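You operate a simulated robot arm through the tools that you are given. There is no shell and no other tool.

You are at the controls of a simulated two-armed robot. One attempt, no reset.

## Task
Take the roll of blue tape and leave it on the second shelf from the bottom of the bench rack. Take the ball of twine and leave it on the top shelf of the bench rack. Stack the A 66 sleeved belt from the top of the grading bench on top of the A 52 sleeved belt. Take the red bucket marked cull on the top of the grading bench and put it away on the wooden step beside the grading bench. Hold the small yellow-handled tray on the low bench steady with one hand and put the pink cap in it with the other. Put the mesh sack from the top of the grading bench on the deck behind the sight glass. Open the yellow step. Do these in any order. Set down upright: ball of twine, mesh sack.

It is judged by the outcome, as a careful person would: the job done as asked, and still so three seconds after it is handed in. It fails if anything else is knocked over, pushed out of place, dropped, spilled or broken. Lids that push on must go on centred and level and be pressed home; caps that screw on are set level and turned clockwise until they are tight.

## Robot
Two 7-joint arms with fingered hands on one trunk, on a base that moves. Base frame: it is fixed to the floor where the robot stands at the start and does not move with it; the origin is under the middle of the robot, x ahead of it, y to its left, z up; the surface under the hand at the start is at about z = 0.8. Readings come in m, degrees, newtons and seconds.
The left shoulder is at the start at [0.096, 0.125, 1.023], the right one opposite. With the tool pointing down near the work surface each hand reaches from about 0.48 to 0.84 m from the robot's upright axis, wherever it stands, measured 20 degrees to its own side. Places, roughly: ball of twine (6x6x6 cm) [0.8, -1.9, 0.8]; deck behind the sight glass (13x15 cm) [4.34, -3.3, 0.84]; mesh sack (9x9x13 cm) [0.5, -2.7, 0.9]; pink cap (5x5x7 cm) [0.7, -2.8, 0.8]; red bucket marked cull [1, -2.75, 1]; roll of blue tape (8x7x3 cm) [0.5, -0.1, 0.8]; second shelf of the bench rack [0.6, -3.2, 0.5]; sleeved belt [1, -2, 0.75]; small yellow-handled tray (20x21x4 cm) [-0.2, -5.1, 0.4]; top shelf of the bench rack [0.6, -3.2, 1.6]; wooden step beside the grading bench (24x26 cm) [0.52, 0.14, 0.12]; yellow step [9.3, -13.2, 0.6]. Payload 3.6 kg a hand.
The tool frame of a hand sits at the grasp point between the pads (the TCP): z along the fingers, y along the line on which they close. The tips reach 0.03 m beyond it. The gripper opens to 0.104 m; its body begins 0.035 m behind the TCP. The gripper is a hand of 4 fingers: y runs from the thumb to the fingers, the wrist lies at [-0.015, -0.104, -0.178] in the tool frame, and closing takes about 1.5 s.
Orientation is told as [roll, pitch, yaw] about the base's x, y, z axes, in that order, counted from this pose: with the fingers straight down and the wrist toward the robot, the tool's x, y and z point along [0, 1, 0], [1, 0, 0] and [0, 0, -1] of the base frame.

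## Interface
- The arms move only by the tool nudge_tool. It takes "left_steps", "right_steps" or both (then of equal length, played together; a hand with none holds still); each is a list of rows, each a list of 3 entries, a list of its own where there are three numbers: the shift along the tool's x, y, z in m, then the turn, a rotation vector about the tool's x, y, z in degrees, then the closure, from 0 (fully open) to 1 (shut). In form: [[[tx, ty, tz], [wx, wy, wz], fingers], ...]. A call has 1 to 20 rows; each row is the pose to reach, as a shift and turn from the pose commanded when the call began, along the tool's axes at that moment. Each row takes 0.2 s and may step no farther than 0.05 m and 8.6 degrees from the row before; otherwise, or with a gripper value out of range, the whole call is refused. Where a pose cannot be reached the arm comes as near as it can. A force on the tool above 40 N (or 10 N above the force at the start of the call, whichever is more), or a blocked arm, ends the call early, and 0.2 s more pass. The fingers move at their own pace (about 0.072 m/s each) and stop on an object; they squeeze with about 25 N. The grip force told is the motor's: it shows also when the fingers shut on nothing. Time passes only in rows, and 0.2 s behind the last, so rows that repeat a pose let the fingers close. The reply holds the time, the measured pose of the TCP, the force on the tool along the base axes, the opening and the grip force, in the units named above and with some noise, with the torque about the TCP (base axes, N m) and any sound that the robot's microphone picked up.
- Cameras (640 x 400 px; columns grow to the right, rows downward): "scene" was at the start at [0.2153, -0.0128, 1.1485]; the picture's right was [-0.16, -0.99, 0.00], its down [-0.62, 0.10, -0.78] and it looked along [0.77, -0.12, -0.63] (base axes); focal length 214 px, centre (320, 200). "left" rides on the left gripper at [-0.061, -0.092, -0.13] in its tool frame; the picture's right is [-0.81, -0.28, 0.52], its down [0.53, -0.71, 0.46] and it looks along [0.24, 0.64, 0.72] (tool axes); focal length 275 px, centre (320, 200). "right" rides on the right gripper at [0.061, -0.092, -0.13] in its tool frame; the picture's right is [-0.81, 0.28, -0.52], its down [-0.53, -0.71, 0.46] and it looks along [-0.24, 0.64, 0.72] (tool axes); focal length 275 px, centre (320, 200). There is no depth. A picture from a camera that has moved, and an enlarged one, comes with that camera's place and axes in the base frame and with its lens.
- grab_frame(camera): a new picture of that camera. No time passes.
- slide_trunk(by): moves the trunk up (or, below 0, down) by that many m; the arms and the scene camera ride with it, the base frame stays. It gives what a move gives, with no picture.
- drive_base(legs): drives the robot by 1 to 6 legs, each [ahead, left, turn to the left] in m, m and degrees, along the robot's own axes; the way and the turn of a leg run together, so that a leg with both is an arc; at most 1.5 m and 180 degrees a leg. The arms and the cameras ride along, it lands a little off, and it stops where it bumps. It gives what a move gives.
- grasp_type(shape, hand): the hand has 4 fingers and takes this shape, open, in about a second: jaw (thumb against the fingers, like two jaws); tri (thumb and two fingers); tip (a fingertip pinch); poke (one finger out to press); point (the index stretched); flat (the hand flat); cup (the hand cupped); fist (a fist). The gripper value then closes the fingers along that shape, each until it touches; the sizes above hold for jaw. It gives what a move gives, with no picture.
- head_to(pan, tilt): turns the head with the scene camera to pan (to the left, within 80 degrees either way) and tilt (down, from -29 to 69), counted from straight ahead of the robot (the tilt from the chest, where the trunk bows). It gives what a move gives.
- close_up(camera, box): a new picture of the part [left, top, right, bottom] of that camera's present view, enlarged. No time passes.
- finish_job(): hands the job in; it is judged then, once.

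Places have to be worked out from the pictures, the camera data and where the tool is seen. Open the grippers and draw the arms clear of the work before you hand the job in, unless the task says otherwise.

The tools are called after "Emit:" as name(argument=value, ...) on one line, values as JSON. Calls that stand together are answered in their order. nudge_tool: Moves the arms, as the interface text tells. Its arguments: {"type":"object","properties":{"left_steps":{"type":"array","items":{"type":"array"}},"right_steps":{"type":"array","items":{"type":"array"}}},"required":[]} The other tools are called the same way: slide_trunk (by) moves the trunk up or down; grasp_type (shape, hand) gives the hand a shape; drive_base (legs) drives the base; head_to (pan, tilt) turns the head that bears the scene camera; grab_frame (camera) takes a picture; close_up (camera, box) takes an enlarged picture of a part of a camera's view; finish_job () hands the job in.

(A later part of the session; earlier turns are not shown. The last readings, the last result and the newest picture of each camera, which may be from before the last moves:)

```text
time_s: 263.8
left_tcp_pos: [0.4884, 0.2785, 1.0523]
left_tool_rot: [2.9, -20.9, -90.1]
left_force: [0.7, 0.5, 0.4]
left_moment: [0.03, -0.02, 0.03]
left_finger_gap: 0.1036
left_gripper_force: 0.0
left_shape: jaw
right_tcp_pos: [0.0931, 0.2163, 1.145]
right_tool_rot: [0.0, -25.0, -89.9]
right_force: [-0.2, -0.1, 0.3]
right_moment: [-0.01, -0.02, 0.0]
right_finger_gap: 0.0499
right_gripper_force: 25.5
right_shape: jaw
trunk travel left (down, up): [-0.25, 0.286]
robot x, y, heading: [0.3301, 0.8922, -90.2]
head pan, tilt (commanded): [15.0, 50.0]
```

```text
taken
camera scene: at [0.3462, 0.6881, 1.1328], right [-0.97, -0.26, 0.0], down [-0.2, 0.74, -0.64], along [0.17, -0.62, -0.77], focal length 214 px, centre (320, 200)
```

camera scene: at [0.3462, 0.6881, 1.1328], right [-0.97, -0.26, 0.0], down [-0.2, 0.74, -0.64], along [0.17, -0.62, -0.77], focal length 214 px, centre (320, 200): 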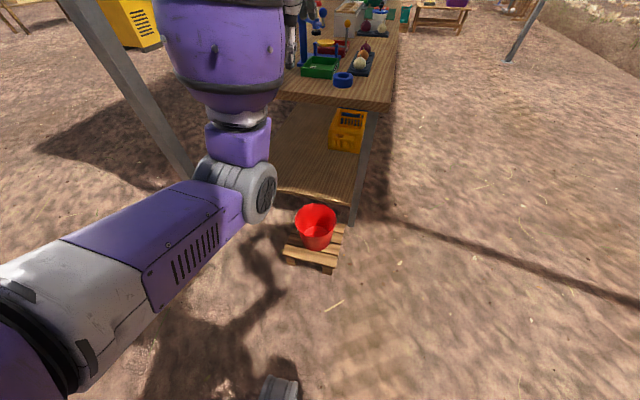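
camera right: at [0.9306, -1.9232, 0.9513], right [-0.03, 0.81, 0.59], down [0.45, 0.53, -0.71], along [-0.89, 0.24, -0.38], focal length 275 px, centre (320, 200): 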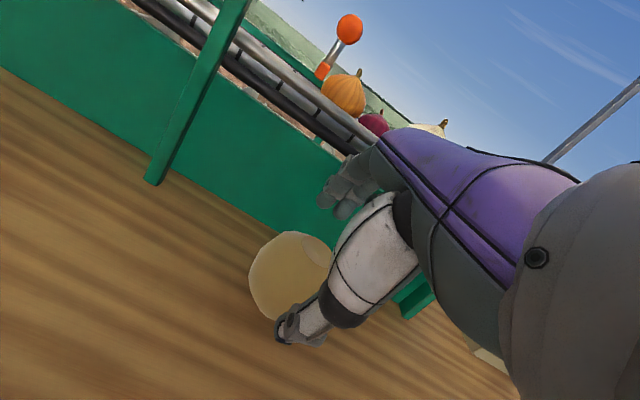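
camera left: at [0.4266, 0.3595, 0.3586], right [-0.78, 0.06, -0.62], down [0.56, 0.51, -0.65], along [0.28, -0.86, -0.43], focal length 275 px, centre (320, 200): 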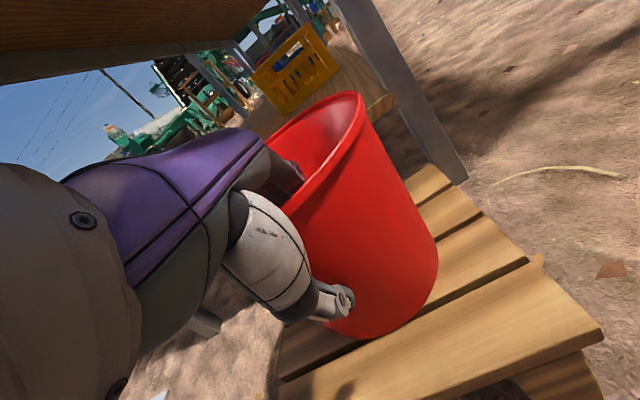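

The bucket sits nicely on the step. Next is the tape: I'll go round to the near side, strafing right and driving along it, then turn to face the bench while still well back from it.

Emit:
drive_base(legs=[[0, -0.75, 0], [1.2, 0, 0], [0, 0, 90]])

Emit:
head_to(pan=0, tilt=30)

Emit:
grab_frame(camera="scene")

```text
time_s: 280.3
left_tcp_pos: [0.1671, -0.1476, 1.0519]
left_tool_rot: [2.9, -20.8, -1.8]
left_force: [-0.3, 0.3, -0.4]
left_moment: [0.01, 0.0, 0.02]
left_finger_gap: 0.1038
left_gripper_force: 0.1
left_shape: jaw
right_tcp_pos: [0.218, -0.5448, 1.146]
right_tool_rot: [0.1, -25.0, -1.7]
right_force: [1.3, 1.0, -0.6]
right_moment: [0.03, 0.0, 0.0]
right_finger_gap: 0.0495
right_gripper_force: 24.2
right_shape: jaw
trunk travel left (down, up): [-0.25, 0.286]
robot x, y, heading: [-0.4531, -0.2898, -1.5]
head pan, tilt (commanded): [15.0, 50.0]
```

```text
time_s: 281.1
left_tcp_pos: [0.1665, -0.1465, 1.0513]
left_tool_rot: [2.8, -21.0, -1.8]
left_force: [0.8, 0.3, 0.3]
left_moment: [0.02, 0.0, 0.01]
left_finger_gap: 0.1039
left_gripper_force: 0.0
left_shape: jaw
right_tcp_pos: [0.2183, -0.5442, 1.1457]
right_tool_rot: [0.0, -25.0, -1.8]
right_force: [-0.8, -0.4, -1.1]
right_moment: [-0.02, 0.03, -0.03]
right_finger_gap: 0.0494
right_gripper_force: 24.8
right_shape: jaw
trunk travel left (down, up): [-0.25, 0.286]
robot x, y, heading: [-0.4472, -0.2875, -1.5]
head pan, tilt (commanded): [0.0, 30.0]
```

```text
taken
camera scene: at [-0.2289, -0.2985, 1.1622], right [-0.03, -1.0, 0.0], down [-0.5, 0.01, -0.87], along [0.87, -0.03, -0.5], focal length 214 px, centre (320, 200)
```

scene: 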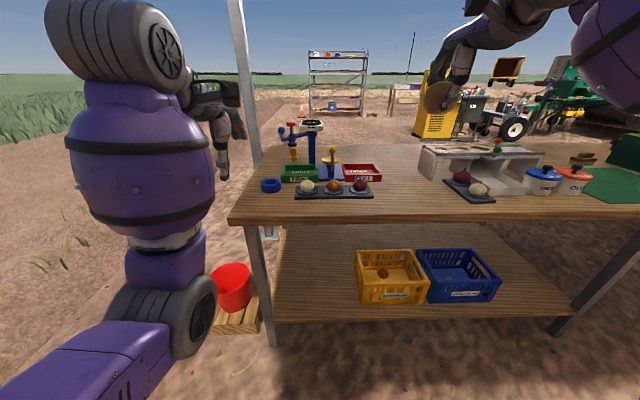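

The tape is at about (0.49, -0.14), just left of the FIRM tray. I'll first square up the left hand (removing the tilt) and raise it, then drive up to the bench.

Emit:
nudge_tool(left_steps=[[[0, 0.014, -0.037], [7, -1, 0], 0], [[0, 0.028, -0.075], [14, -2, 0], 0], [[0, 0.036, -0.094], [20.9, -2.9, 0], 0], [[0, 0.036, -0.094], [20.9, -2.9, 0], 0]])

Emit:
drive_base(legs=[[0.36, -0.02, 1.6]])

Emit:
head_to(pan=10, tilt=40)

Emit:
grab_frame(camera="scene")

Emit:
grab_frame(camera="left")

```text
time_s: 282.1
left_tcp_pos: [0.1793, -0.146, 1.1541]
left_tool_rot: [-0.1, 0.2, -1.2]
left_force: [0.5, 0.0, 0.0]
left_moment: [0.01, -0.02, 0.0]
left_finger_gap: 0.1036
left_gripper_force: 0.0
left_shape: jaw
left hand out of reach, approached as far as the arm can: row 2, 3, 4
right_tcp_pos: [0.218, -0.5454, 1.1456]
right_tool_rot: [0.1, -25.0, -1.7]
right_force: [-0.4, -0.1, -1.0]
right_moment: [0.03, 0.01, 0.0]
right_finger_gap: 0.0494
right_gripper_force: 24.8
right_shape: jaw
trunk travel left (down, up): [-0.25, 0.286]
robot x, y, heading: [-0.4513, -0.2947, -1.7]
head pan, tilt (commanded): [0.0, 30.0]
```

```text
time_s: 284.4
left_tcp_pos: [0.5335, -0.1516, 1.1542]
left_tool_rot: [-0.1, 0.1, 0.8]
left_force: [-1.0, 0.9, -0.6]
left_moment: [-0.01, 0.07, -0.01]
left_finger_gap: 0.1036
left_gripper_force: 0.1
left_shape: jaw
right_tcp_pos: [0.5861, -0.5472, 1.1471]
right_tool_rot: [0.0, -25.0, 0.2]
right_force: [-0.3, 1.0, -1.1]
right_moment: [0.04, 0.0, 0.0]
right_finger_gap: 0.0496
right_gripper_force: 24.3
right_shape: jaw
trunk travel left (down, up): [-0.25, 0.286]
robot x, y, heading: [-0.0868, -0.3174, -0.0]
head pan, tilt (commanded): [0.0, 30.0]
```

```text
time_s: 285.1
left_tcp_pos: [0.5333, -0.1505, 1.1553]
left_tool_rot: [-0.2, 0.0, 1.0]
left_force: [0.0, 0.3, -0.1]
left_moment: [0.01, 0.0, 0.0]
left_finger_gap: 0.1038
left_gripper_force: 0.0
left_shape: jaw
right_tcp_pos: [0.5868, -0.5475, 1.1454]
right_tool_rot: [0.0, -25.0, 0.2]
right_force: [0.7, 0.1, -0.8]
right_moment: [-0.01, 0.01, 0.01]
right_finger_gap: 0.0495
right_gripper_force: 25.1
right_shape: jaw
trunk travel left (down, up): [-0.25, 0.286]
robot x, y, heading: [-0.086, -0.3172, 0.4]
head pan, tilt (commanded): [10.0, 40.0]
```

```text
taken
camera scene: at [0.1252, -0.3012, 1.147], right [0.18, -0.98, 0.0], down [-0.63, -0.11, -0.77], along [0.75, 0.14, -0.64], focal length 214 px, centre (320, 200)
```

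scene: 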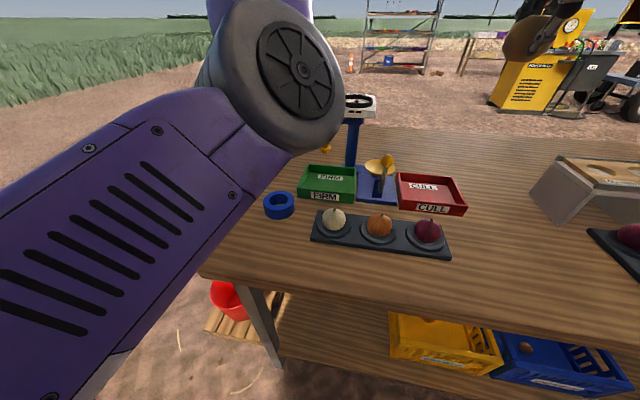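

```text
taken
camera left: at [0.4434, -0.2119, 1.2877], right [-0.26, -0.82, -0.52], down [-0.72, 0.52, -0.46], along [0.64, 0.25, -0.73], focal length 275 px, centre (320, 200)
```

left: 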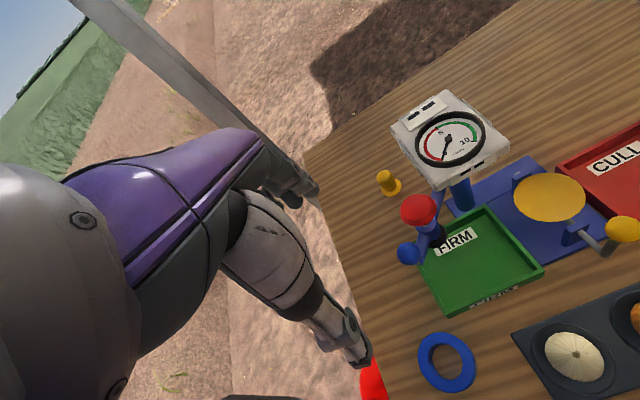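

Both cameras put the tape at (0.481, -0.140). I'll move the left hand over it and down to z≈0.88 to check alignment.

Emit:
nudge_tool(left_steps=[[[0.005, -0.026, 0], [0, 0, 0], 0], [[0.0105, -0.052, 0], [0, 0, -0.6], 0], [[0.0105, -0.052, 0.045], [0, 0, -0.6], 0], [[0.0105, -0.052, 0.09], [0, 0, -0.6], 0], [[0.0105, -0.052, 0.135], [0, 0, -0.6], 0], [[0.0105, -0.052, 0.18], [0, 0, -0.6], 0], [[0.0105, -0.052, 0.225], [0, 0, -0.6], 0], [[0.0105, -0.052, 0.26], [0, 0, -0.6], 0], [[0.0105, -0.052, 0.275], [0, 0, -0.6], 0]])

Emit:
grab_frame(camera="left")

Emit:
grab_frame(camera="scene")

```text
time_s: 287.1
left_tcp_pos: [0.4804, -0.1412, 0.8798]
left_tool_rot: [-0.1, -0.1, 1.6]
left_force: [0.0, -0.9, -0.2]
left_moment: [-0.01, 0.0, 0.05]
left_finger_gap: 0.1038
left_gripper_force: 0.0
left_shape: jaw
left hand out of reach, approached as far as the arm can: row 1, 2, 3, 4, 5, 6, 7
right_tcp_pos: [0.5873, -0.5484, 1.1465]
right_tool_rot: [0.0, -24.9, 0.2]
right_force: [0.1, 0.6, -0.8]
right_moment: [0.01, 0.0, 0.01]
right_finger_gap: 0.0496
right_gripper_force: 25.2
right_shape: jaw
trunk travel left (down, up): [-0.25, 0.286]
robot x, y, heading: [-0.0898, -0.318, 0.3]
head pan, tilt (commanded): [10.0, 40.0]
```

```text
taken
camera left: at [0.39, -0.2055, 1.0133], right [-0.25, -0.82, -0.52], down [-0.73, 0.51, -0.46], along [0.64, 0.26, -0.73], focal length 275 px, centre (320, 200)
```

left: 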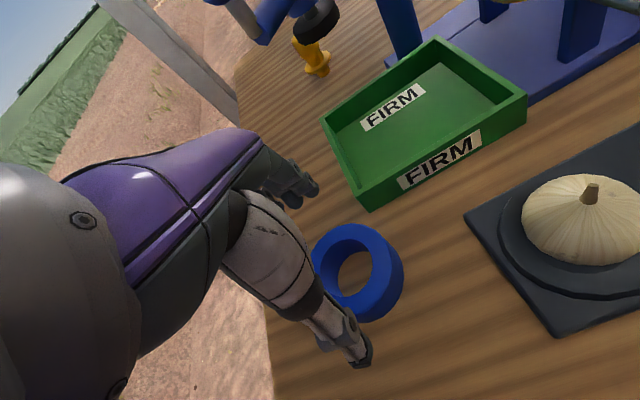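

```text
taken
camera scene: at [0.1254, -0.3011, 1.1469], right [0.18, -0.98, 0.0], down [-0.63, -0.11, -0.77], along [0.75, 0.14, -0.64], focal length 214 px, centre (320, 200)
```

scene: 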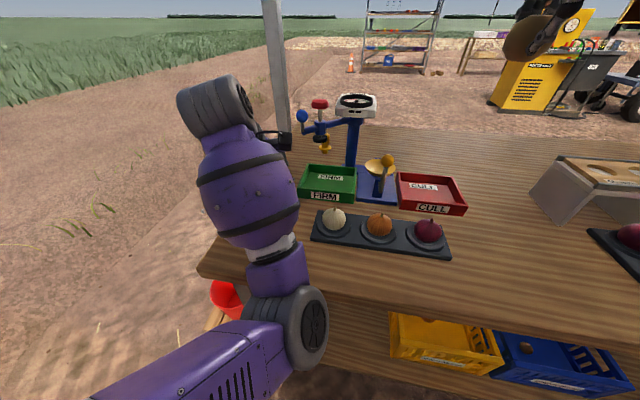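

The tape is about 4 mm to the right of the TCP line. I'll correct, descend with open jaws around it, then close.

Emit:
nudge_tool(left_steps=[[[-0.004, -0.002, 0.01], [0, 0, 0], 0], [[-0.004, -0.002, 0.025], [0, 0, 0], 0], [[-0.004, -0.002, 0.038], [0, 0, 0], 0], [[-0.004, -0.002, 0.044], [0, 0, 0], 0]])

Emit:
grab_frame(camera="left")

```text
time_s: 288.1
left_tcp_pos: [0.4787, -0.1443, 0.8364]
left_tool_rot: [-0.1, 0.0, 1.4]
left_force: [-0.4, -0.2, -0.1]
left_moment: [0.01, -0.02, 0.01]
left_finger_gap: 0.1039
left_gripper_force: 0.2
left_shape: jaw
right_tcp_pos: [0.5865, -0.5472, 1.147]
right_tool_rot: [0.0, -25.0, 0.3]
right_force: [0.9, -0.3, -1.1]
right_moment: [0.03, 0.03, 0.02]
right_finger_gap: 0.0496
right_gripper_force: 25.1
right_shape: jaw
trunk travel left (down, up): [-0.25, 0.286]
robot x, y, heading: [-0.0874, -0.3176, -0.1]
head pan, tilt (commanded): [10.0, 40.0]
```

```text
taken
camera left: at [0.3892, -0.2081, 0.9683], right [-0.25, -0.82, -0.52], down [-0.73, 0.51, -0.46], along [0.64, 0.26, -0.73], focal length 275 px, centre (320, 200)
```

left: 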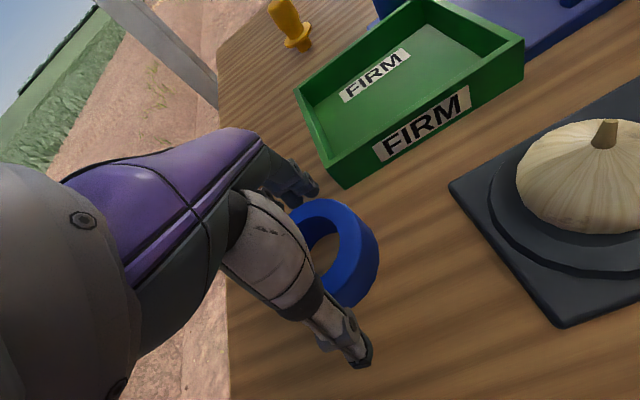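

The jaws straddle the tape without touching anything. I'll close.

Emit:
nudge_tool(left_steps=[[[0, 0, 0.002], [0, 0, 0], 0.1], [[0, 0, 0.002], [0, 0, 0], 0.2], [[0, 0, 0.002], [0, 0, 0], 0.3], [[0, 0, 0.002], [0, 0, 0], 0.6], [[0, 0, 0.002], [0, 0, 0], 1], [[0, 0, 0.002], [0, 0, 0], 1], [[0, 0, 0.002], [0, 0, 0], 1]])

Emit:
grab_frame(camera="left")

```text
time_s: 289.8
left_tcp_pos: [0.4794, -0.144, 0.8341]
left_tool_rot: [-0.1, 0.0, 1.5]
left_force: [-0.4, -0.2, -0.7]
left_moment: [0.0, 0.0, 0.03]
left_finger_gap: 0.0621
left_gripper_force: 25.0
left_shape: jaw
right_tcp_pos: [0.5857, -0.5475, 1.1455]
right_tool_rot: [0.0, -25.1, 0.2]
right_force: [0.1, 0.0, -0.3]
right_moment: [0.0, 0.0, 0.02]
right_finger_gap: 0.0494
right_gripper_force: 25.0
right_shape: jaw
trunk travel left (down, up): [-0.25, 0.286]
robot x, y, heading: [-0.091, -0.3195, 0.2]
head pan, tilt (commanded): [10.0, 40.0]
```

```text
taken
camera left: at [0.3893, -0.2082, 0.9661], right [-0.25, -0.82, -0.52], down [-0.73, 0.51, -0.46], along [0.64, 0.26, -0.73], focal length 275 px, centre (320, 200)
```

left: 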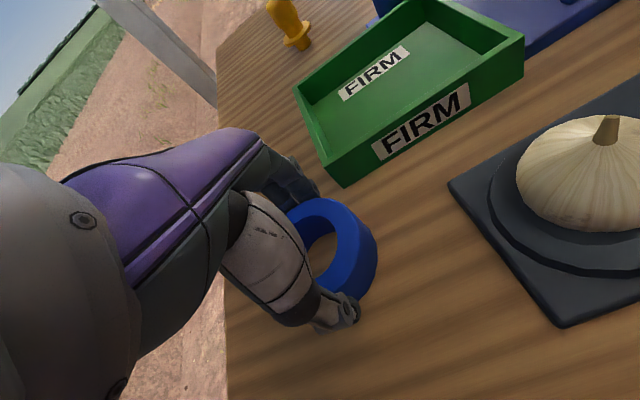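

Gripped at 6.2 cm. I'll lift a little to verify.

Emit:
nudge_tool(left_steps=[[[0, 0, -0.015], [0, 0, 0], 1], [[0, 0, -0.035], [0, 0, 0], 1], [[0, 0, -0.035], [0, 0, 0], 1]])

Emit:
grab_frame(camera="left")

Emit:
grab_frame(camera="scene")

```text
time_s: 290.6
left_tcp_pos: [0.4799, -0.1453, 0.8691]
left_tool_rot: [-0.1, 0.0, 1.4]
left_force: [0.3, -0.1, -1.8]
left_moment: [0.02, 0.01, 0.01]
left_finger_gap: 0.062
left_gripper_force: 24.8
left_shape: jaw
right_tcp_pos: [0.5862, -0.5469, 1.1465]
right_tool_rot: [0.0, -25.1, 0.2]
right_force: [0.2, 0.2, -0.3]
right_moment: [0.02, -0.02, 0.01]
right_finger_gap: 0.0495
right_gripper_force: 25.6
right_shape: jaw
trunk travel left (down, up): [-0.25, 0.286]
robot x, y, heading: [-0.0878, -0.3179, 0.0]
head pan, tilt (commanded): [10.0, 40.0]
```

```text
taken
camera left: at [0.3896, -0.2088, 1.0015], right [-0.25, -0.82, -0.52], down [-0.73, 0.51, -0.46], along [0.64, 0.26, -0.73], focal length 275 px, centre (320, 200)
```

left: 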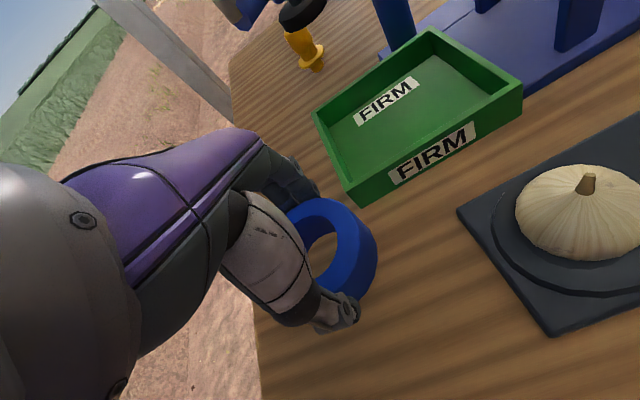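

```text
taken
camera scene: at [0.1253, -0.3012, 1.1469], right [0.18, -0.98, 0.0], down [-0.63, -0.11, -0.77], along [0.75, 0.14, -0.64], focal length 214 px, centre (320, 200)
```

scene: 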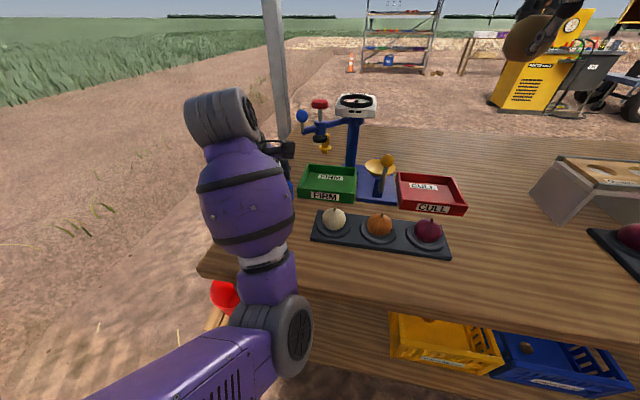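

The tape is held level. I'll raise it, back off and strafe to the rack's front with both items.

Emit:
nudge_tool(left_steps=[[[0, 0, -0.04], [0, 0, 0], 1], [[0, 0, -0.08], [0, 0, 0], 1], [[0, 0, -0.12], [0, 0, 0], 1], [[0, 0, -0.14], [0, 0, 0], 1]])

Emit:
drive_base(legs=[[-0.5, 0, 0], [0, -1.4, 0], [0, -1.3, 0]])

Emit:
head_to(pan=-10, tilt=-5)

Emit:
grab_frame(camera="scene")

```text
time_s: 291.6
left_tcp_pos: [0.5244, -0.1337, 0.9899]
left_tool_rot: [0.0, 0.1, 1.6]
left_force: [-0.6, 0.6, -0.7]
left_moment: [0.02, 0.01, 0.01]
left_finger_gap: 0.0619
left_gripper_force: 24.7
left_shape: jaw
left hand out of reach, approached as far as the arm can: row 1, 2, 3, 4
right_tcp_pos: [0.5864, -0.5476, 1.1459]
right_tool_rot: [-0.1, -25.1, 0.2]
right_force: [-0.5, 0.2, -1.6]
right_moment: [-0.01, 0.01, -0.01]
right_finger_gap: 0.0495
right_gripper_force: 24.9
right_shape: jaw
trunk travel left (down, up): [-0.25, 0.286]
robot x, y, heading: [-0.084, -0.3189, 0.3]
head pan, tilt (commanded): [10.0, 40.0]
```

```text
time_s: 317.9
left_tcp_pos: [-0.0037, -2.861, 0.9902]
left_tool_rot: [-0.1, 0.1, 0.2]
left_force: [-0.6, 0.5, -0.8]
left_moment: [0.0, -0.02, -0.03]
left_finger_gap: 0.0623
left_gripper_force: 25.1
left_shape: jaw
right_tcp_pos: [0.0492, -3.2768, 1.1464]
right_tool_rot: [0.0, -25.1, -1.2]
right_force: [0.4, 0.2, -0.4]
right_moment: [0.03, 0.0, 0.0]
right_finger_gap: 0.0496
right_gripper_force: 25.4
right_shape: jaw
trunk travel left (down, up): [-0.25, 0.286]
robot x, y, heading: [-0.6226, -3.0333, -1.1]
head pan, tilt (commanded): [10.0, 40.0]
```

```text
time_s: 319.0
left_tcp_pos: [-0.0033, -2.8621, 0.99]
left_tool_rot: [-0.2, 0.0, 0.2]
left_force: [0.4, 0.2, 0.6]
left_moment: [0.0, -0.01, -0.03]
left_finger_gap: 0.062
left_gripper_force: 24.7
left_shape: jaw
right_tcp_pos: [0.0494, -3.2768, 1.1457]
right_tool_rot: [0.0, -24.9, -1.2]
right_force: [0.0, -0.1, -0.6]
right_moment: [-0.01, 0.02, -0.04]
right_finger_gap: 0.0493
right_gripper_force: 25.3
right_shape: jaw
trunk travel left (down, up): [-0.25, 0.286]
robot x, y, heading: [-0.623, -3.0293, -1.2]
head pan, tilt (commanded): [-10.0, -5.0]
```

```text
taken
camera scene: at [-0.4047, -3.0505, 1.2183], right [-0.19, -0.98, 0.0], down [0.08, -0.02, -1.0], along [0.98, -0.19, 0.09], focal length 214 px, centre (320, 200)
```

scene: 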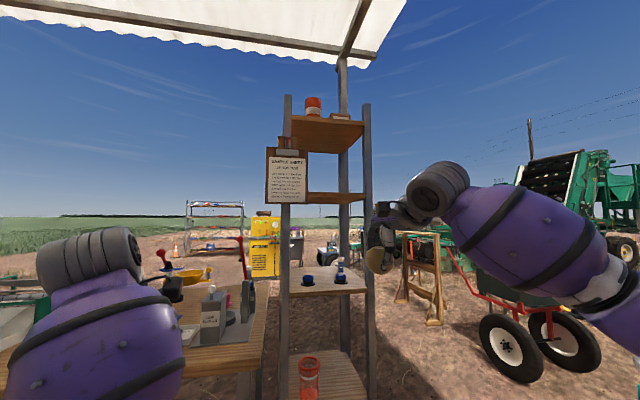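

The top shelf is visible from below. It carries an orange-white cup at the left and something low at the right; I'll zoom in.

Emit:
close_up(camera="scene", box=[250, 70, 400, 230])

Emit:
close_up(camera="scene", box=[250, 250, 400, 400])

```text
2.50 times, centred on (325, 150) of scene
camera zoom: at [-0.4047, -3.0505, 1.2183], right [-0.19, -0.98, 0.0], down [0.08, -0.02, -1.0], along [0.98, -0.19, 0.09], focal length 536 px, centre (308, 325)
```

zoom: 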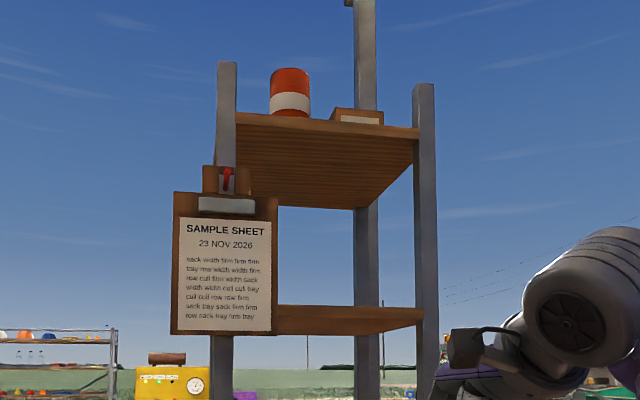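

```text
2.67 times, centred on (325, 325) of scene
camera zoom: at [-0.4047, -3.0505, 1.2183], right [-0.19, -0.98, 0.0], down [0.08, -0.02, -1.0], along [0.98, -0.19, 0.09], focal length 572 px, centre (307, -133)
```

zoom: 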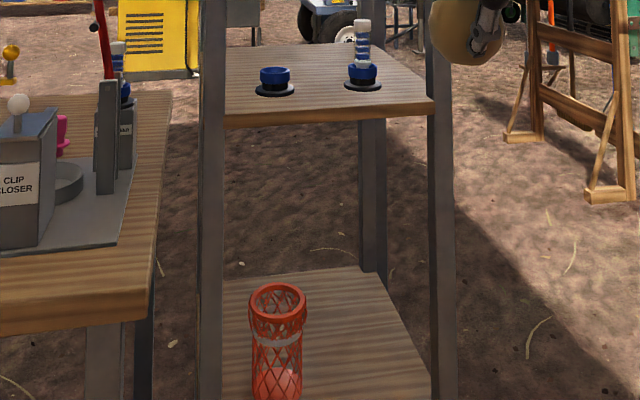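

The posts are about 29 cm apart inside and stick up slightly above the top shelf (z≈1.62). I'll raise the trunk and the right hand while still clear of the rack, to look over the top shelf with the wrist camera.

Emit:
slide_trunk(by=0.28)

Emit:
nudge_tool(right_steps=[[[0, 0.019, -0.041], [0, 0, 0], 1], [[0, 0.038, -0.082], [0, 0, 0], 1], [[0, 0.057, -0.123], [0, 0, 0], 1], [[0, 0.076, -0.163], [0, 0, 0], 1], [[0, 0.095, -0.204], [0, 0, 0], 1], [[0, 0.105, -0.226], [0, 0, 0], 1]])

Emit:
grab_frame(camera="right")

Emit:
grab_frame(camera="scene")

```text
time_s: 321.8
left_tcp_pos: [-0.0021, -2.8602, 1.2681]
left_tool_rot: [-0.1, 0.3, 0.3]
left_force: [-0.6, 0.3, -1.0]
left_moment: [0.0, 0.02, -0.01]
left_finger_gap: 0.0619
left_gripper_force: 24.7
left_shape: jaw
right_tcp_pos: [0.0503, -3.2771, 1.4252]
right_tool_rot: [0.0, -24.9, -1.2]
right_force: [-0.4, 0.5, -0.8]
right_moment: [0.01, 0.0, 0.0]
right_finger_gap: 0.0491
right_gripper_force: 24.6
right_shape: jaw
trunk travel left (down, up): [-0.53, 0.006]
robot x, y, heading: [-0.6214, -3.0328, -0.9]
head pan, tilt (commanded): [-10.0, -5.0]
```

```text
time_s: 323.2
left_tcp_pos: [-0.0016, -2.863, 1.2694]
left_tool_rot: [-0.1, 0.2, 0.3]
left_force: [-0.5, -0.8, -1.5]
left_moment: [0.01, 0.02, -0.03]
left_finger_gap: 0.0617
left_gripper_force: 24.8
left_shape: jaw
right_tcp_pos: [-0.0013, -3.2717, 1.5874]
right_tool_rot: [0.0, -24.9, -1.1]
right_force: [-0.1, 0.1, -0.2]
right_moment: [0.01, 0.03, 0.03]
right_finger_gap: 0.0491
right_gripper_force: 25.2
right_shape: jaw
right hand out of reach, approached as far as the arm can: row 3, 4, 5, 6
trunk travel left (down, up): [-0.53, 0.006]
robot x, y, heading: [-0.6192, -3.0286, -1.0]
head pan, tilt (commanded): [-10.0, -5.0]
```

```text
taken
camera right: at [-0.1369, -3.2069, 1.6662], right [0.02, -0.81, 0.58], down [-0.47, -0.52, -0.71], along [0.88, -0.26, -0.39], focal length 275 px, centre (320, 200)
```

right: 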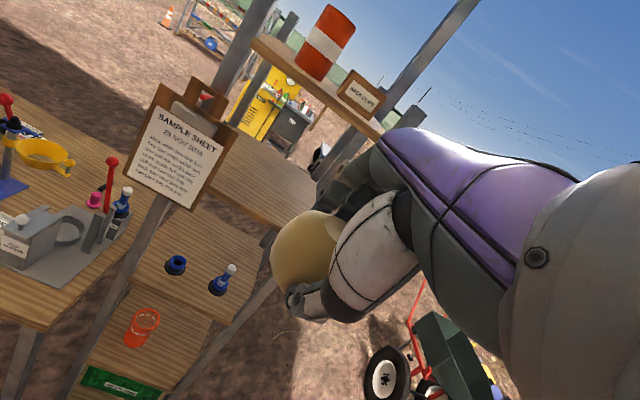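

```text
taken
camera scene: at [-0.5236, -3.0496, 1.512], right [-0.19, -0.98, 0.0], down [0.08, -0.02, -1.0], along [0.98, -0.19, 0.09], focal length 214 px, centre (320, 200)
```

scene: 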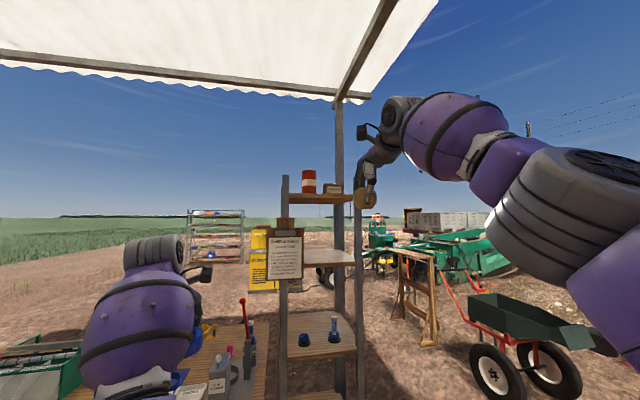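

I'll zoom in to see what's on the top shelf.

Emit:
close_up(camera="right", box=[220, 0, 440, 160])

Emit:
close_up(camera="scene", box=[260, 150, 400, 260])

```text
2.50 times, centred on (330, 80) of right
camera zoom: at [-0.1369, -3.2069, 1.6662], right [0.02, -0.81, 0.58], down [-0.47, -0.52, -0.71], along [0.88, -0.26, -0.39], focal length 688 px, centre (295, 500)
```

zoom: 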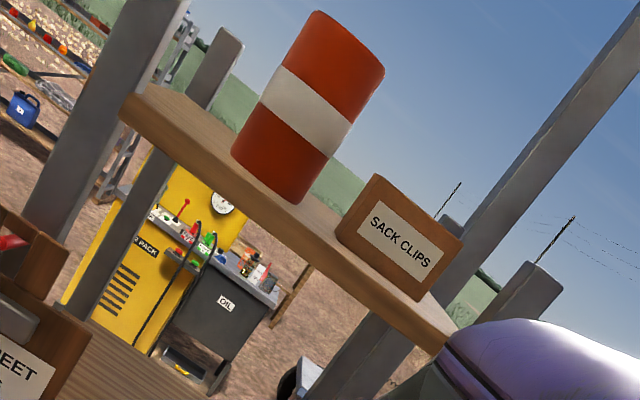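

```text
3.64 times, centred on (330, 205) of scene
camera zoom: at [-0.5236, -3.0496, 1.512], right [-0.19, -0.98, 0.0], down [0.08, -0.02, -1.0], along [0.98, -0.19, 0.09], focal length 780 px, centre (284, 182)
```

zoom: 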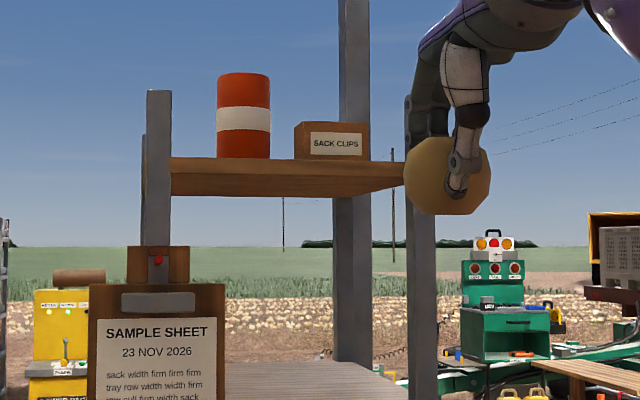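

The shelf top is at z≈1.623, with a drum at (0.51, -3.19) and a SACK CLIPS box whose front is at x≈0.54, y≈-3.33. The free spot for the ball is (0.45, -3.30). The grip gap is creeping down slowly, so I'll be quick: pull the right hand in and up to a reachable configuration, and retract the left hand.

Emit:
nudge_tool(left_steps=[[[0.02, -0.04, 0], [0, 0, 0], 1], [[0.04, -0.08, 0], [0, 0, 0], 1], [[0.06, -0.12, 0], [0, 0, 0], 1], [[0.08, -0.155, 0], [0, 0, 0], 1], [[0.08, -0.19, 0], [0, 0, 0], 1], [[0.08, -0.19, 0], [0, 0, 0], 1]], right_steps=[[[0, -0.0145, -0.0343], [0, 0, 0], 1], [[0, -0.0289, -0.0686], [0, 0, 0], 1], [[0, -0.0433, -0.103], [0, 0, 0], 1], [[0, -0.0578, -0.1373], [0, 0, 0], 1], [[0, -0.0722, -0.1716], [0, 0, 0], 1], [[0, -0.0722, -0.1716], [0, 0, 0], 1]])

Emit:
grab_frame(camera="right")

```text
time_s: 324.6
left_tcp_pos: [-0.151, -2.7448, 1.2638]
left_tool_rot: [-0.1, 0.2, 0.2]
left_force: [-0.6, 0.1, -0.3]
left_moment: [-0.01, -0.01, 0.02]
left_finger_gap: 0.0619
left_gripper_force: 25.1
left_shape: jaw
left hand out of reach, approached as far as the arm can: row 3, 4, 5, 6
right_tcp_pos: [-0.1365, -3.2621, 1.7031]
right_tool_rot: [0.0, -25.1, -1.1]
right_force: [0.4, 1.1, -1.0]
right_moment: [-0.02, 0.03, -0.02]
right_finger_gap: 0.0492
right_gripper_force: 25.5
right_shape: jaw
right hand out of reach, approached as far as the arm can: row 4, 5, 6
trunk travel left (down, up): [-0.53, 0.006]
robot x, y, heading: [-0.6187, -3.035, -1.2]
head pan, tilt (commanded): [-10.0, -5.0]
```

```text
taken
camera right: at [-0.2731, -3.1977, 1.7812], right [0.01, -0.81, 0.58], down [-0.46, -0.52, -0.72], along [0.89, -0.26, -0.38], focal length 275 px, centre (320, 200)
```

right: 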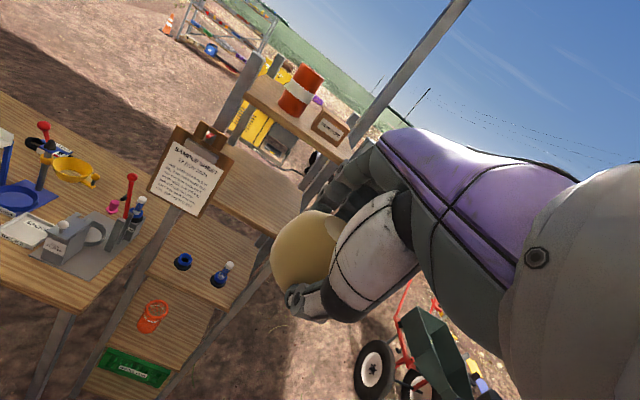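

The hand is at z=1.703, with about 2 cm clearance over the shelf. I'll pull in 3 cm and up 2 cm more for margin, then drive part of the way and check.

Emit:
nudge_tool(right_steps=[[[0, -0.0187, -0.0308], [0, 0, 0], 1], [[0, -0.0187, -0.0308], [0, 0, 0], 1]])

Emit:
drive_base(legs=[[0.38, -0.03, 1.2]])

Emit:
grab_frame(camera="right")

Emit:
head_to(pan=-15, tilt=-15)

Emit:
grab_frame(camera="scene")

```text
time_s: 325.2
left_tcp_pos: [-0.1517, -2.745, 1.264]
left_tool_rot: [0.0, 0.1, 0.2]
left_force: [-0.2, 0.7, -0.5]
left_moment: [0.0, 0.01, -0.01]
left_finger_gap: 0.0618
left_gripper_force: 25.1
left_shape: jaw
right_tcp_pos: [-0.1668, -3.2602, 1.7209]
right_tool_rot: [0.1, -25.1, -1.1]
right_force: [0.7, 0.8, -0.2]
right_moment: [-0.01, 0.04, 0.01]
right_finger_gap: 0.049
right_gripper_force: 25.4
right_shape: jaw
right hand out of reach, approached as far as the arm can: row 1
trunk travel left (down, up): [-0.53, 0.006]
robot x, y, heading: [-0.6204, -3.0341, -1.2]
head pan, tilt (commanded): [-10.0, -5.0]
```

```text
time_s: 327.6
left_tcp_pos: [0.2243, -2.7696, 1.2657]
left_tool_rot: [-0.1, 0.0, 1.3]
left_force: [-0.4, 0.3, -0.7]
left_moment: [0.0, 0.0, -0.03]
left_finger_gap: 0.0618
left_gripper_force: 24.4
left_shape: jaw
right_tcp_pos: [0.2161, -3.2871, 1.7206]
right_tool_rot: [-0.1, -25.2, -0.1]
right_force: [0.4, -0.1, -1.2]
right_moment: [-0.01, 0.01, -0.02]
right_finger_gap: 0.0491
right_gripper_force: 24.9
right_shape: jaw
trunk travel left (down, up): [-0.53, 0.006]
robot x, y, heading: [-0.2377, -3.0662, -0.0]
head pan, tilt (commanded): [-10.0, -5.0]
```

```text
taken
camera right: at [0.078, -3.2243, 1.7998], right [0.03, -0.81, 0.58], down [-0.45, -0.53, -0.72], along [0.89, -0.24, -0.38], focal length 275 px, centre (320, 200)
```

right: 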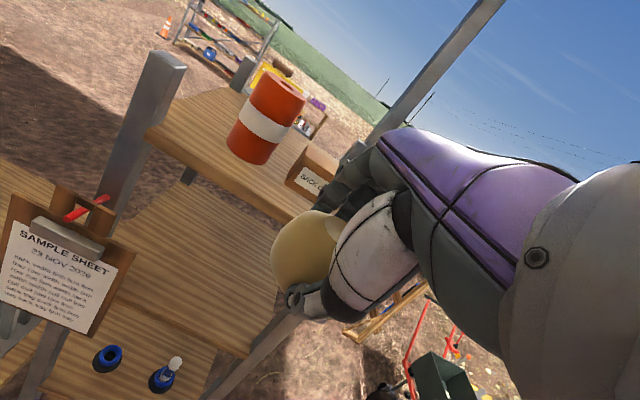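

```text
time_s: 328.4
left_tcp_pos: [0.2232, -2.7701, 1.2652]
left_tool_rot: [-0.1, 0.2, 1.1]
left_force: [1.6, 0.6, -0.7]
left_moment: [0.0, 0.02, 0.0]
left_finger_gap: 0.0619
left_gripper_force: 24.9
left_shape: jaw
right_tcp_pos: [0.2177, -3.2862, 1.7213]
right_tool_rot: [0.1, -25.0, -0.1]
right_force: [-0.3, 0.3, -1.7]
right_moment: [0.03, 0.02, 0.02]
right_finger_gap: 0.0489
right_gripper_force: 24.9
right_shape: jaw
trunk travel left (down, up): [-0.53, 0.006]
robot x, y, heading: [-0.2425, -3.0664, 0.0]
head pan, tilt (commanded): [-15.0, -15.0]
```

```text
taken
camera scene: at [-0.1517, -3.0857, 1.5269], right [-0.26, -0.97, 0.0], down [0.25, -0.07, -0.97], along [0.93, -0.25, 0.26], focal length 214 px, centre (320, 200)
```

scene: 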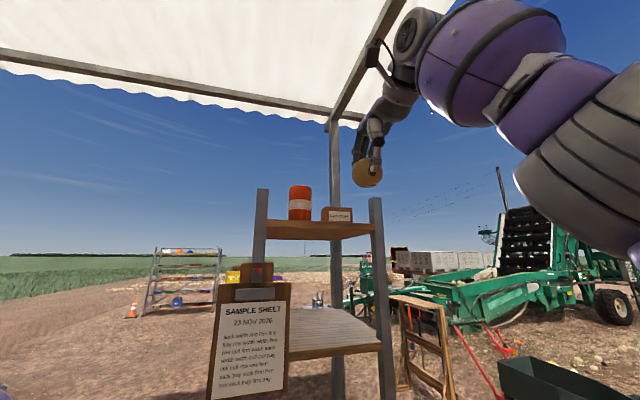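

I'll zoom in on the shelf from this higher viewpoint to pin down the free spot exactly.

Emit:
close_up(camera="right", box=[140, 50, 380, 240])

Emit:
close_up(camera="scene", box=[240, 100, 420, 260])

```text
2.11 times, centred on (260, 145) of right
camera zoom: at [0.0796, -3.2243, 1.7993], right [0.03, -0.81, 0.58], down [-0.45, -0.53, -0.72], along [0.89, -0.24, -0.38], focal length 580 px, centre (446, 316)
```

zoom: 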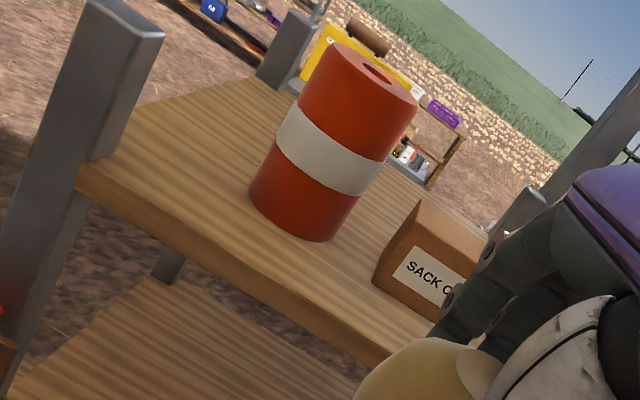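

```text
2.50 times, centred on (330, 180) of scene
camera zoom: at [-0.1517, -3.0857, 1.5269], right [-0.26, -0.97, 0.0], down [0.25, -0.07, -0.97], along [0.93, -0.25, 0.26], focal length 536 px, centre (295, 250)
```

zoom: 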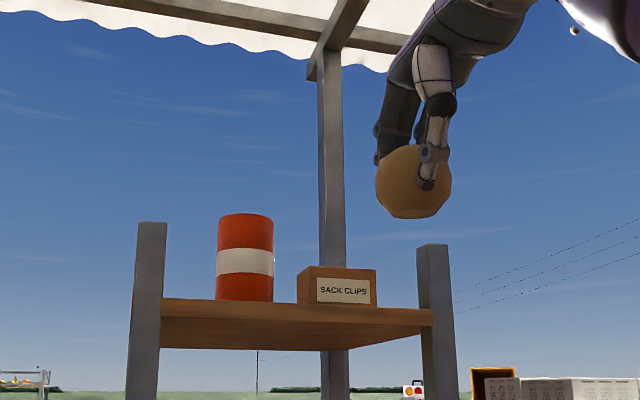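

The box front is actually at x≈0.472, so the free spot is the strip in front of the drum. I'll aim for the ball centre at (0.42, -3.20), well inside the front edge at 0.383. First I'll strafe left 8.6 cm, then go ahead 18.5 cm.

Emit:
drive_base(legs=[[0, 0.086, 0], [0.175, 0, 0]])

Emit:
grab_frame(camera="right")

Emit:
grab_frame(camera="scene")

```text
time_s: 330.9
left_tcp_pos: [0.3975, -2.6824, 1.2649]
left_tool_rot: [-0.1, -0.1, 1.1]
left_force: [0.3, -0.1, -0.5]
left_moment: [0.02, -0.03, 0.03]
left_finger_gap: 0.0616
left_gripper_force: 24.8
left_shape: jaw
right_tcp_pos: [0.3894, -3.1985, 1.7223]
right_tool_rot: [0.0, -25.3, 0.0]
right_force: [0.8, 0.4, -0.3]
right_moment: [0.02, 0.02, -0.03]
right_finger_gap: 0.0491
right_gripper_force: 25.2
right_shape: jaw
trunk travel left (down, up): [-0.53, 0.006]
robot x, y, heading: [-0.0651, -2.9767, -0.1]
head pan, tilt (commanded): [-15.0, -15.0]
```

```text
taken
camera right: at [0.2519, -3.136, 1.8002], right [0.03, -0.81, 0.58], down [-0.45, -0.53, -0.72], along [0.89, -0.25, -0.38], focal length 275 px, centre (320, 200)
```

right: 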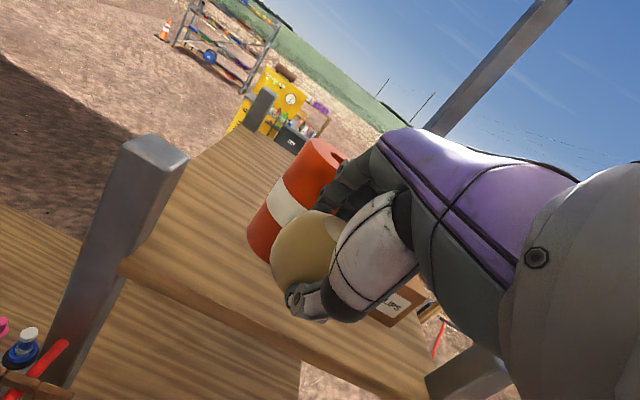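

```text
taken
camera scene: at [0.0215, -2.9972, 1.5273], right [-0.26, -0.97, 0.0], down [0.25, -0.07, -0.97], along [0.93, -0.25, 0.26], focal length 214 px, centre (320, 200)
```

scene: 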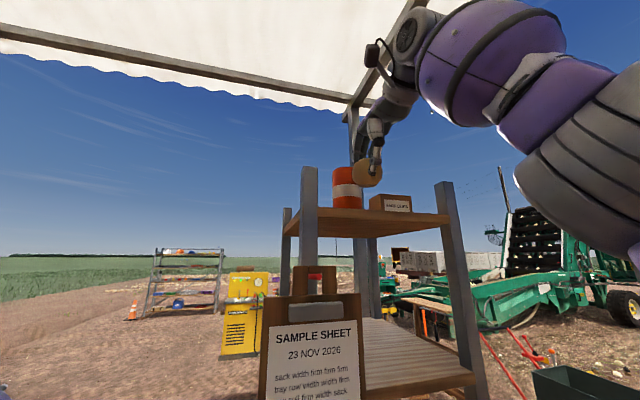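

The ball is over the strip in front of the drum. I'll move 12 mm forward and 30 mm down, then check.

Emit:
nudge_tool(right_steps=[[[0, 0.0109, 0.0051], [0, 0, 0], 1], [[0, 0.0046, 0.0187], [0, 0, 0], 1], [[0, -0.0018, 0.0323], [0, 0, 0], 1]])

Emit:
close_up(camera="scene", box=[280, 130, 460, 250])

Emit:
grab_frame(camera="right")

```text
time_s: 331.7
left_tcp_pos: [0.3984, -2.6829, 1.2655]
left_tool_rot: [-0.1, 0.0, 1.2]
left_force: [0.2, -0.1, 0.3]
left_moment: [-0.01, -0.04, 0.01]
left_finger_gap: 0.0618
left_gripper_force: 25.1
left_shape: jaw
right_tcp_pos: [0.4044, -3.2002, 1.6916]
right_tool_rot: [0.1, -25.2, -0.1]
right_force: [-0.4, 0.6, -0.6]
right_moment: [0.04, 0.01, 0.01]
right_finger_gap: 0.0488
right_gripper_force: 24.8
right_shape: jaw
right hand out of reach, approached as far as the arm can: row 1
trunk travel left (down, up): [-0.53, 0.006]
robot x, y, heading: [-0.0608, -2.9769, -0.2]
head pan, tilt (commanded): [-15.0, -15.0]
```

```text
3.33 times, centred on (370, 190) of scene
camera zoom: at [0.0231, -2.998, 1.527], right [-0.26, -0.97, 0.0], down [0.25, -0.07, -0.97], along [0.93, -0.25, 0.26], focal length 715 px, centre (153, 233)
```

zoom: 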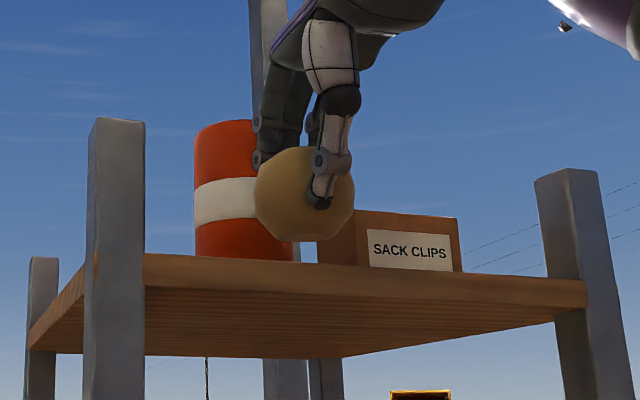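

```text
taken
camera right: at [0.2666, -3.1368, 1.769], right [0.03, -0.81, 0.58], down [-0.45, -0.53, -0.72], along [0.89, -0.25, -0.38], focal length 275 px, centre (320, 200)
```

right: 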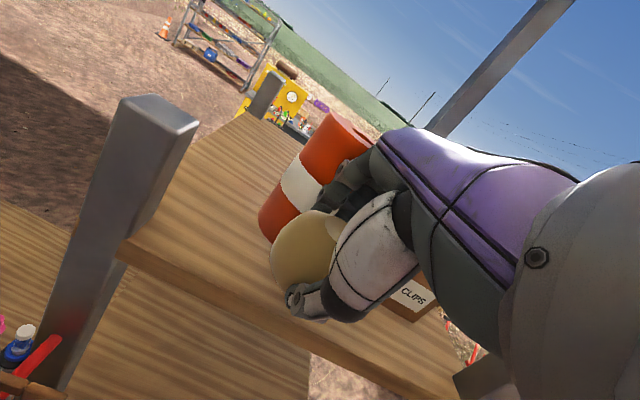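

About 2 cm remain. I'll lower in 4 mm steps, watching the force.

Emit:
nudge_tool(right_steps=[[[0, -0.0025, 0.0054], [0, 0, 0], 1], [[0, -0.0046, 0.01], [0, 0, 0], 1]])

Emit:
nudge_tool(right_steps=[[[0, -0.0017, 0.0036], [0, 0, 0], 1], [[0, -0.0017, 0.0036], [0, 0, 0], 1]])

Emit:
close_up(camera="scene", box=[280, 130, 460, 250])

```text
time_s: 332.3
left_tcp_pos: [0.399, -2.6817, 1.266]
left_tool_rot: [-0.1, 0.0, 1.2]
left_force: [-0.7, -0.1, -0.4]
left_moment: [0.05, -0.01, -0.01]
left_finger_gap: 0.0618
left_gripper_force: 24.7
left_shape: jaw
right_tcp_pos: [0.4046, -3.1987, 1.6791]
right_tool_rot: [0.0, -25.2, -0.1]
right_force: [-0.2, 0.1, 0.2]
right_moment: [0.0, -0.01, -0.03]
right_finger_gap: 0.0492
right_gripper_force: 25.3
right_shape: jaw
trunk travel left (down, up): [-0.53, 0.006]
robot x, y, heading: [-0.065, -2.9778, -0.2]
head pan, tilt (commanded): [-15.0, -15.0]
```

```text
time_s: 332.9
left_tcp_pos: [0.3985, -2.6816, 1.2646]
left_tool_rot: [-0.2, 0.0, 1.2]
left_force: [0.1, 0.7, -0.9]
left_moment: [0.03, 0.02, 0.0]
left_finger_gap: 0.0619
left_gripper_force: 24.9
left_shape: jaw
right_tcp_pos: [0.4031, -3.1979, 1.6762]
right_tool_rot: [0.1, -25.3, 0.0]
right_force: [0.8, 0.6, -2.2]
right_moment: [-0.02, 0.02, 0.0]
right_finger_gap: 0.049
right_gripper_force: 24.4
right_shape: jaw
trunk travel left (down, up): [-0.53, 0.006]
robot x, y, heading: [-0.0635, -2.9741, -0.3]
head pan, tilt (commanded): [-15.0, -15.0]
```

```text
3.33 times, centred on (370, 190) of scene
camera zoom: at [0.0226, -2.9971, 1.5271], right [-0.26, -0.97, 0.0], down [0.25, -0.07, -0.97], along [0.93, -0.25, 0.26], focal length 715 px, centre (153, 233)
```

zoom: 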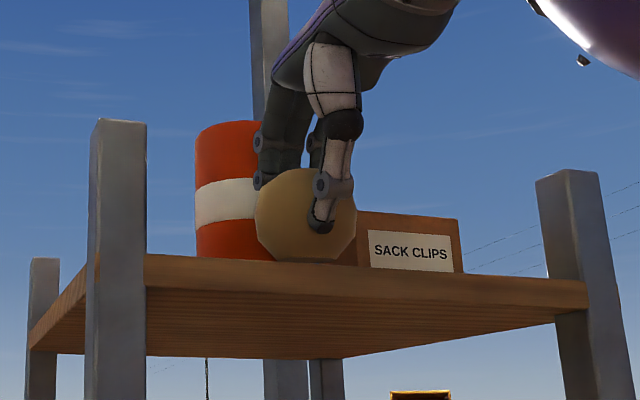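

Very close now. I'll continue in 3 mm steps until contact.

Emit:
nudge_tool(right_steps=[[[0, -0.0013, 0.0027], [0, 0, 0], 1], [[0, -0.0013, 0.0027], [0, 0, 0], 1]])

Emit:
nudge_tool(right_steps=[[[0, -0.0013, 0.0027], [0, 0, 0], 1], [[0, -0.0013, 0.0027], [0, 0, 0], 1]])

Emit:
close_up(camera="scene", box=[280, 130, 460, 250])

```text
time_s: 333.5
left_tcp_pos: [0.3985, -2.6817, 1.2647]
left_tool_rot: [-0.1, -0.1, 1.2]
left_force: [0.4, 0.4, -1.3]
left_moment: [-0.01, 0.01, -0.02]
left_finger_gap: 0.0621
left_gripper_force: 24.9
left_shape: jaw
right_tcp_pos: [0.4046, -3.1982, 1.6718]
right_tool_rot: [0.0, -25.2, -0.2]
right_force: [-0.1, 0.4, -1.0]
right_moment: [0.01, 0.01, -0.04]
right_finger_gap: 0.0489
right_gripper_force: 24.5
right_shape: jaw
trunk travel left (down, up): [-0.53, 0.006]
robot x, y, heading: [-0.0646, -2.9762, 0.2]
head pan, tilt (commanded): [-15.0, -15.0]
```

```text
time_s: 334.1
left_tcp_pos: [0.3987, -2.6819, 1.266]
left_tool_rot: [-0.1, 0.0, 1.2]
left_force: [0.3, 0.0, -0.1]
left_moment: [-0.02, 0.01, -0.01]
left_finger_gap: 0.062
left_gripper_force: 25.3
left_shape: jaw
right_tcp_pos: [0.4036, -3.1984, 1.6707]
right_tool_rot: [0.1, -25.4, -0.3]
right_force: [1.0, -0.5, 7.9]
right_moment: [0.05, -0.05, -0.02]
right_finger_gap: 0.0491
right_gripper_force: 25.1
right_shape: jaw
trunk travel left (down, up): [-0.53, 0.006]
robot x, y, heading: [-0.0669, -2.9761, -0.1]
head pan, tilt (commanded): [-15.0, -15.0]
```

```text
3.33 times, centred on (370, 190) of scene
camera zoom: at [0.0225, -2.9972, 1.5272], right [-0.26, -0.97, 0.0], down [0.25, -0.07, -0.97], along [0.93, -0.25, 0.26], focal length 715 px, centre (153, 233)
```

zoom: 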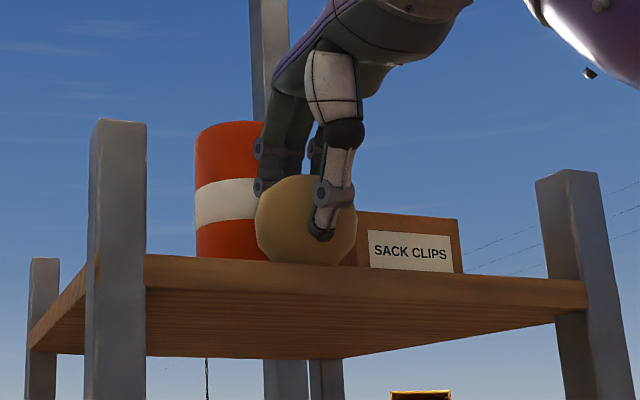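

Contact at about 8 N. I'll relieve it by 1 mm and open gradually.

Emit:
nudge_tool(right_steps=[[[0, 0.0004, -0.0009], [0, 0, 0], 1], [[0, 0.0004, -0.0009], [0, 0, 0], 0.6], [[0, 0.0004, -0.0009], [0, 0, 0], 0.5], [[0, 0.0004, -0.0009], [0, 0, 0], 0.48], [[0, 0.0004, -0.0009], [0, 0, 0], 0.46], [[0, 0.0004, -0.0009], [0, 0, 0], 0.44]])

Emit:
close_up(camera="scene", box=[280, 130, 460, 250])

```text
time_s: 335.5
left_tcp_pos: [0.3992, -2.6827, 1.2656]
left_tool_rot: [-0.1, 0.0, 1.2]
left_force: [-0.6, 0.1, -0.5]
left_moment: [0.02, -0.01, 0.03]
left_finger_gap: 0.0619
left_gripper_force: 24.9
left_shape: jaw
right_tcp_pos: [0.4039, -3.1976, 1.6706]
right_tool_rot: [0.0, -25.2, -0.1]
right_force: [-0.4, -0.9, -0.2]
right_moment: [0.02, 0.01, -0.02]
right_finger_gap: 0.0577
right_gripper_force: 0.1
right_shape: jaw
trunk travel left (down, up): [-0.53, 0.006]
robot x, y, heading: [-0.0661, -2.9765, -0.3]
head pan, tilt (commanded): [-15.0, -15.0]
```

```text
3.33 times, centred on (370, 190) of scene
camera zoom: at [0.0227, -2.9972, 1.527], right [-0.26, -0.97, 0.0], down [0.25, -0.07, -0.97], along [0.93, -0.25, 0.26], focal length 715 px, centre (153, 233)
```

zoom: 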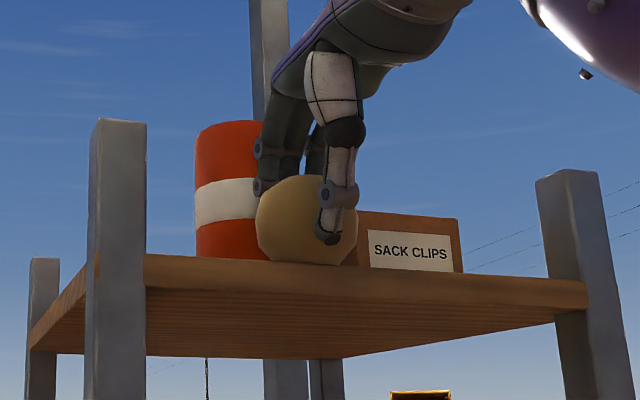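

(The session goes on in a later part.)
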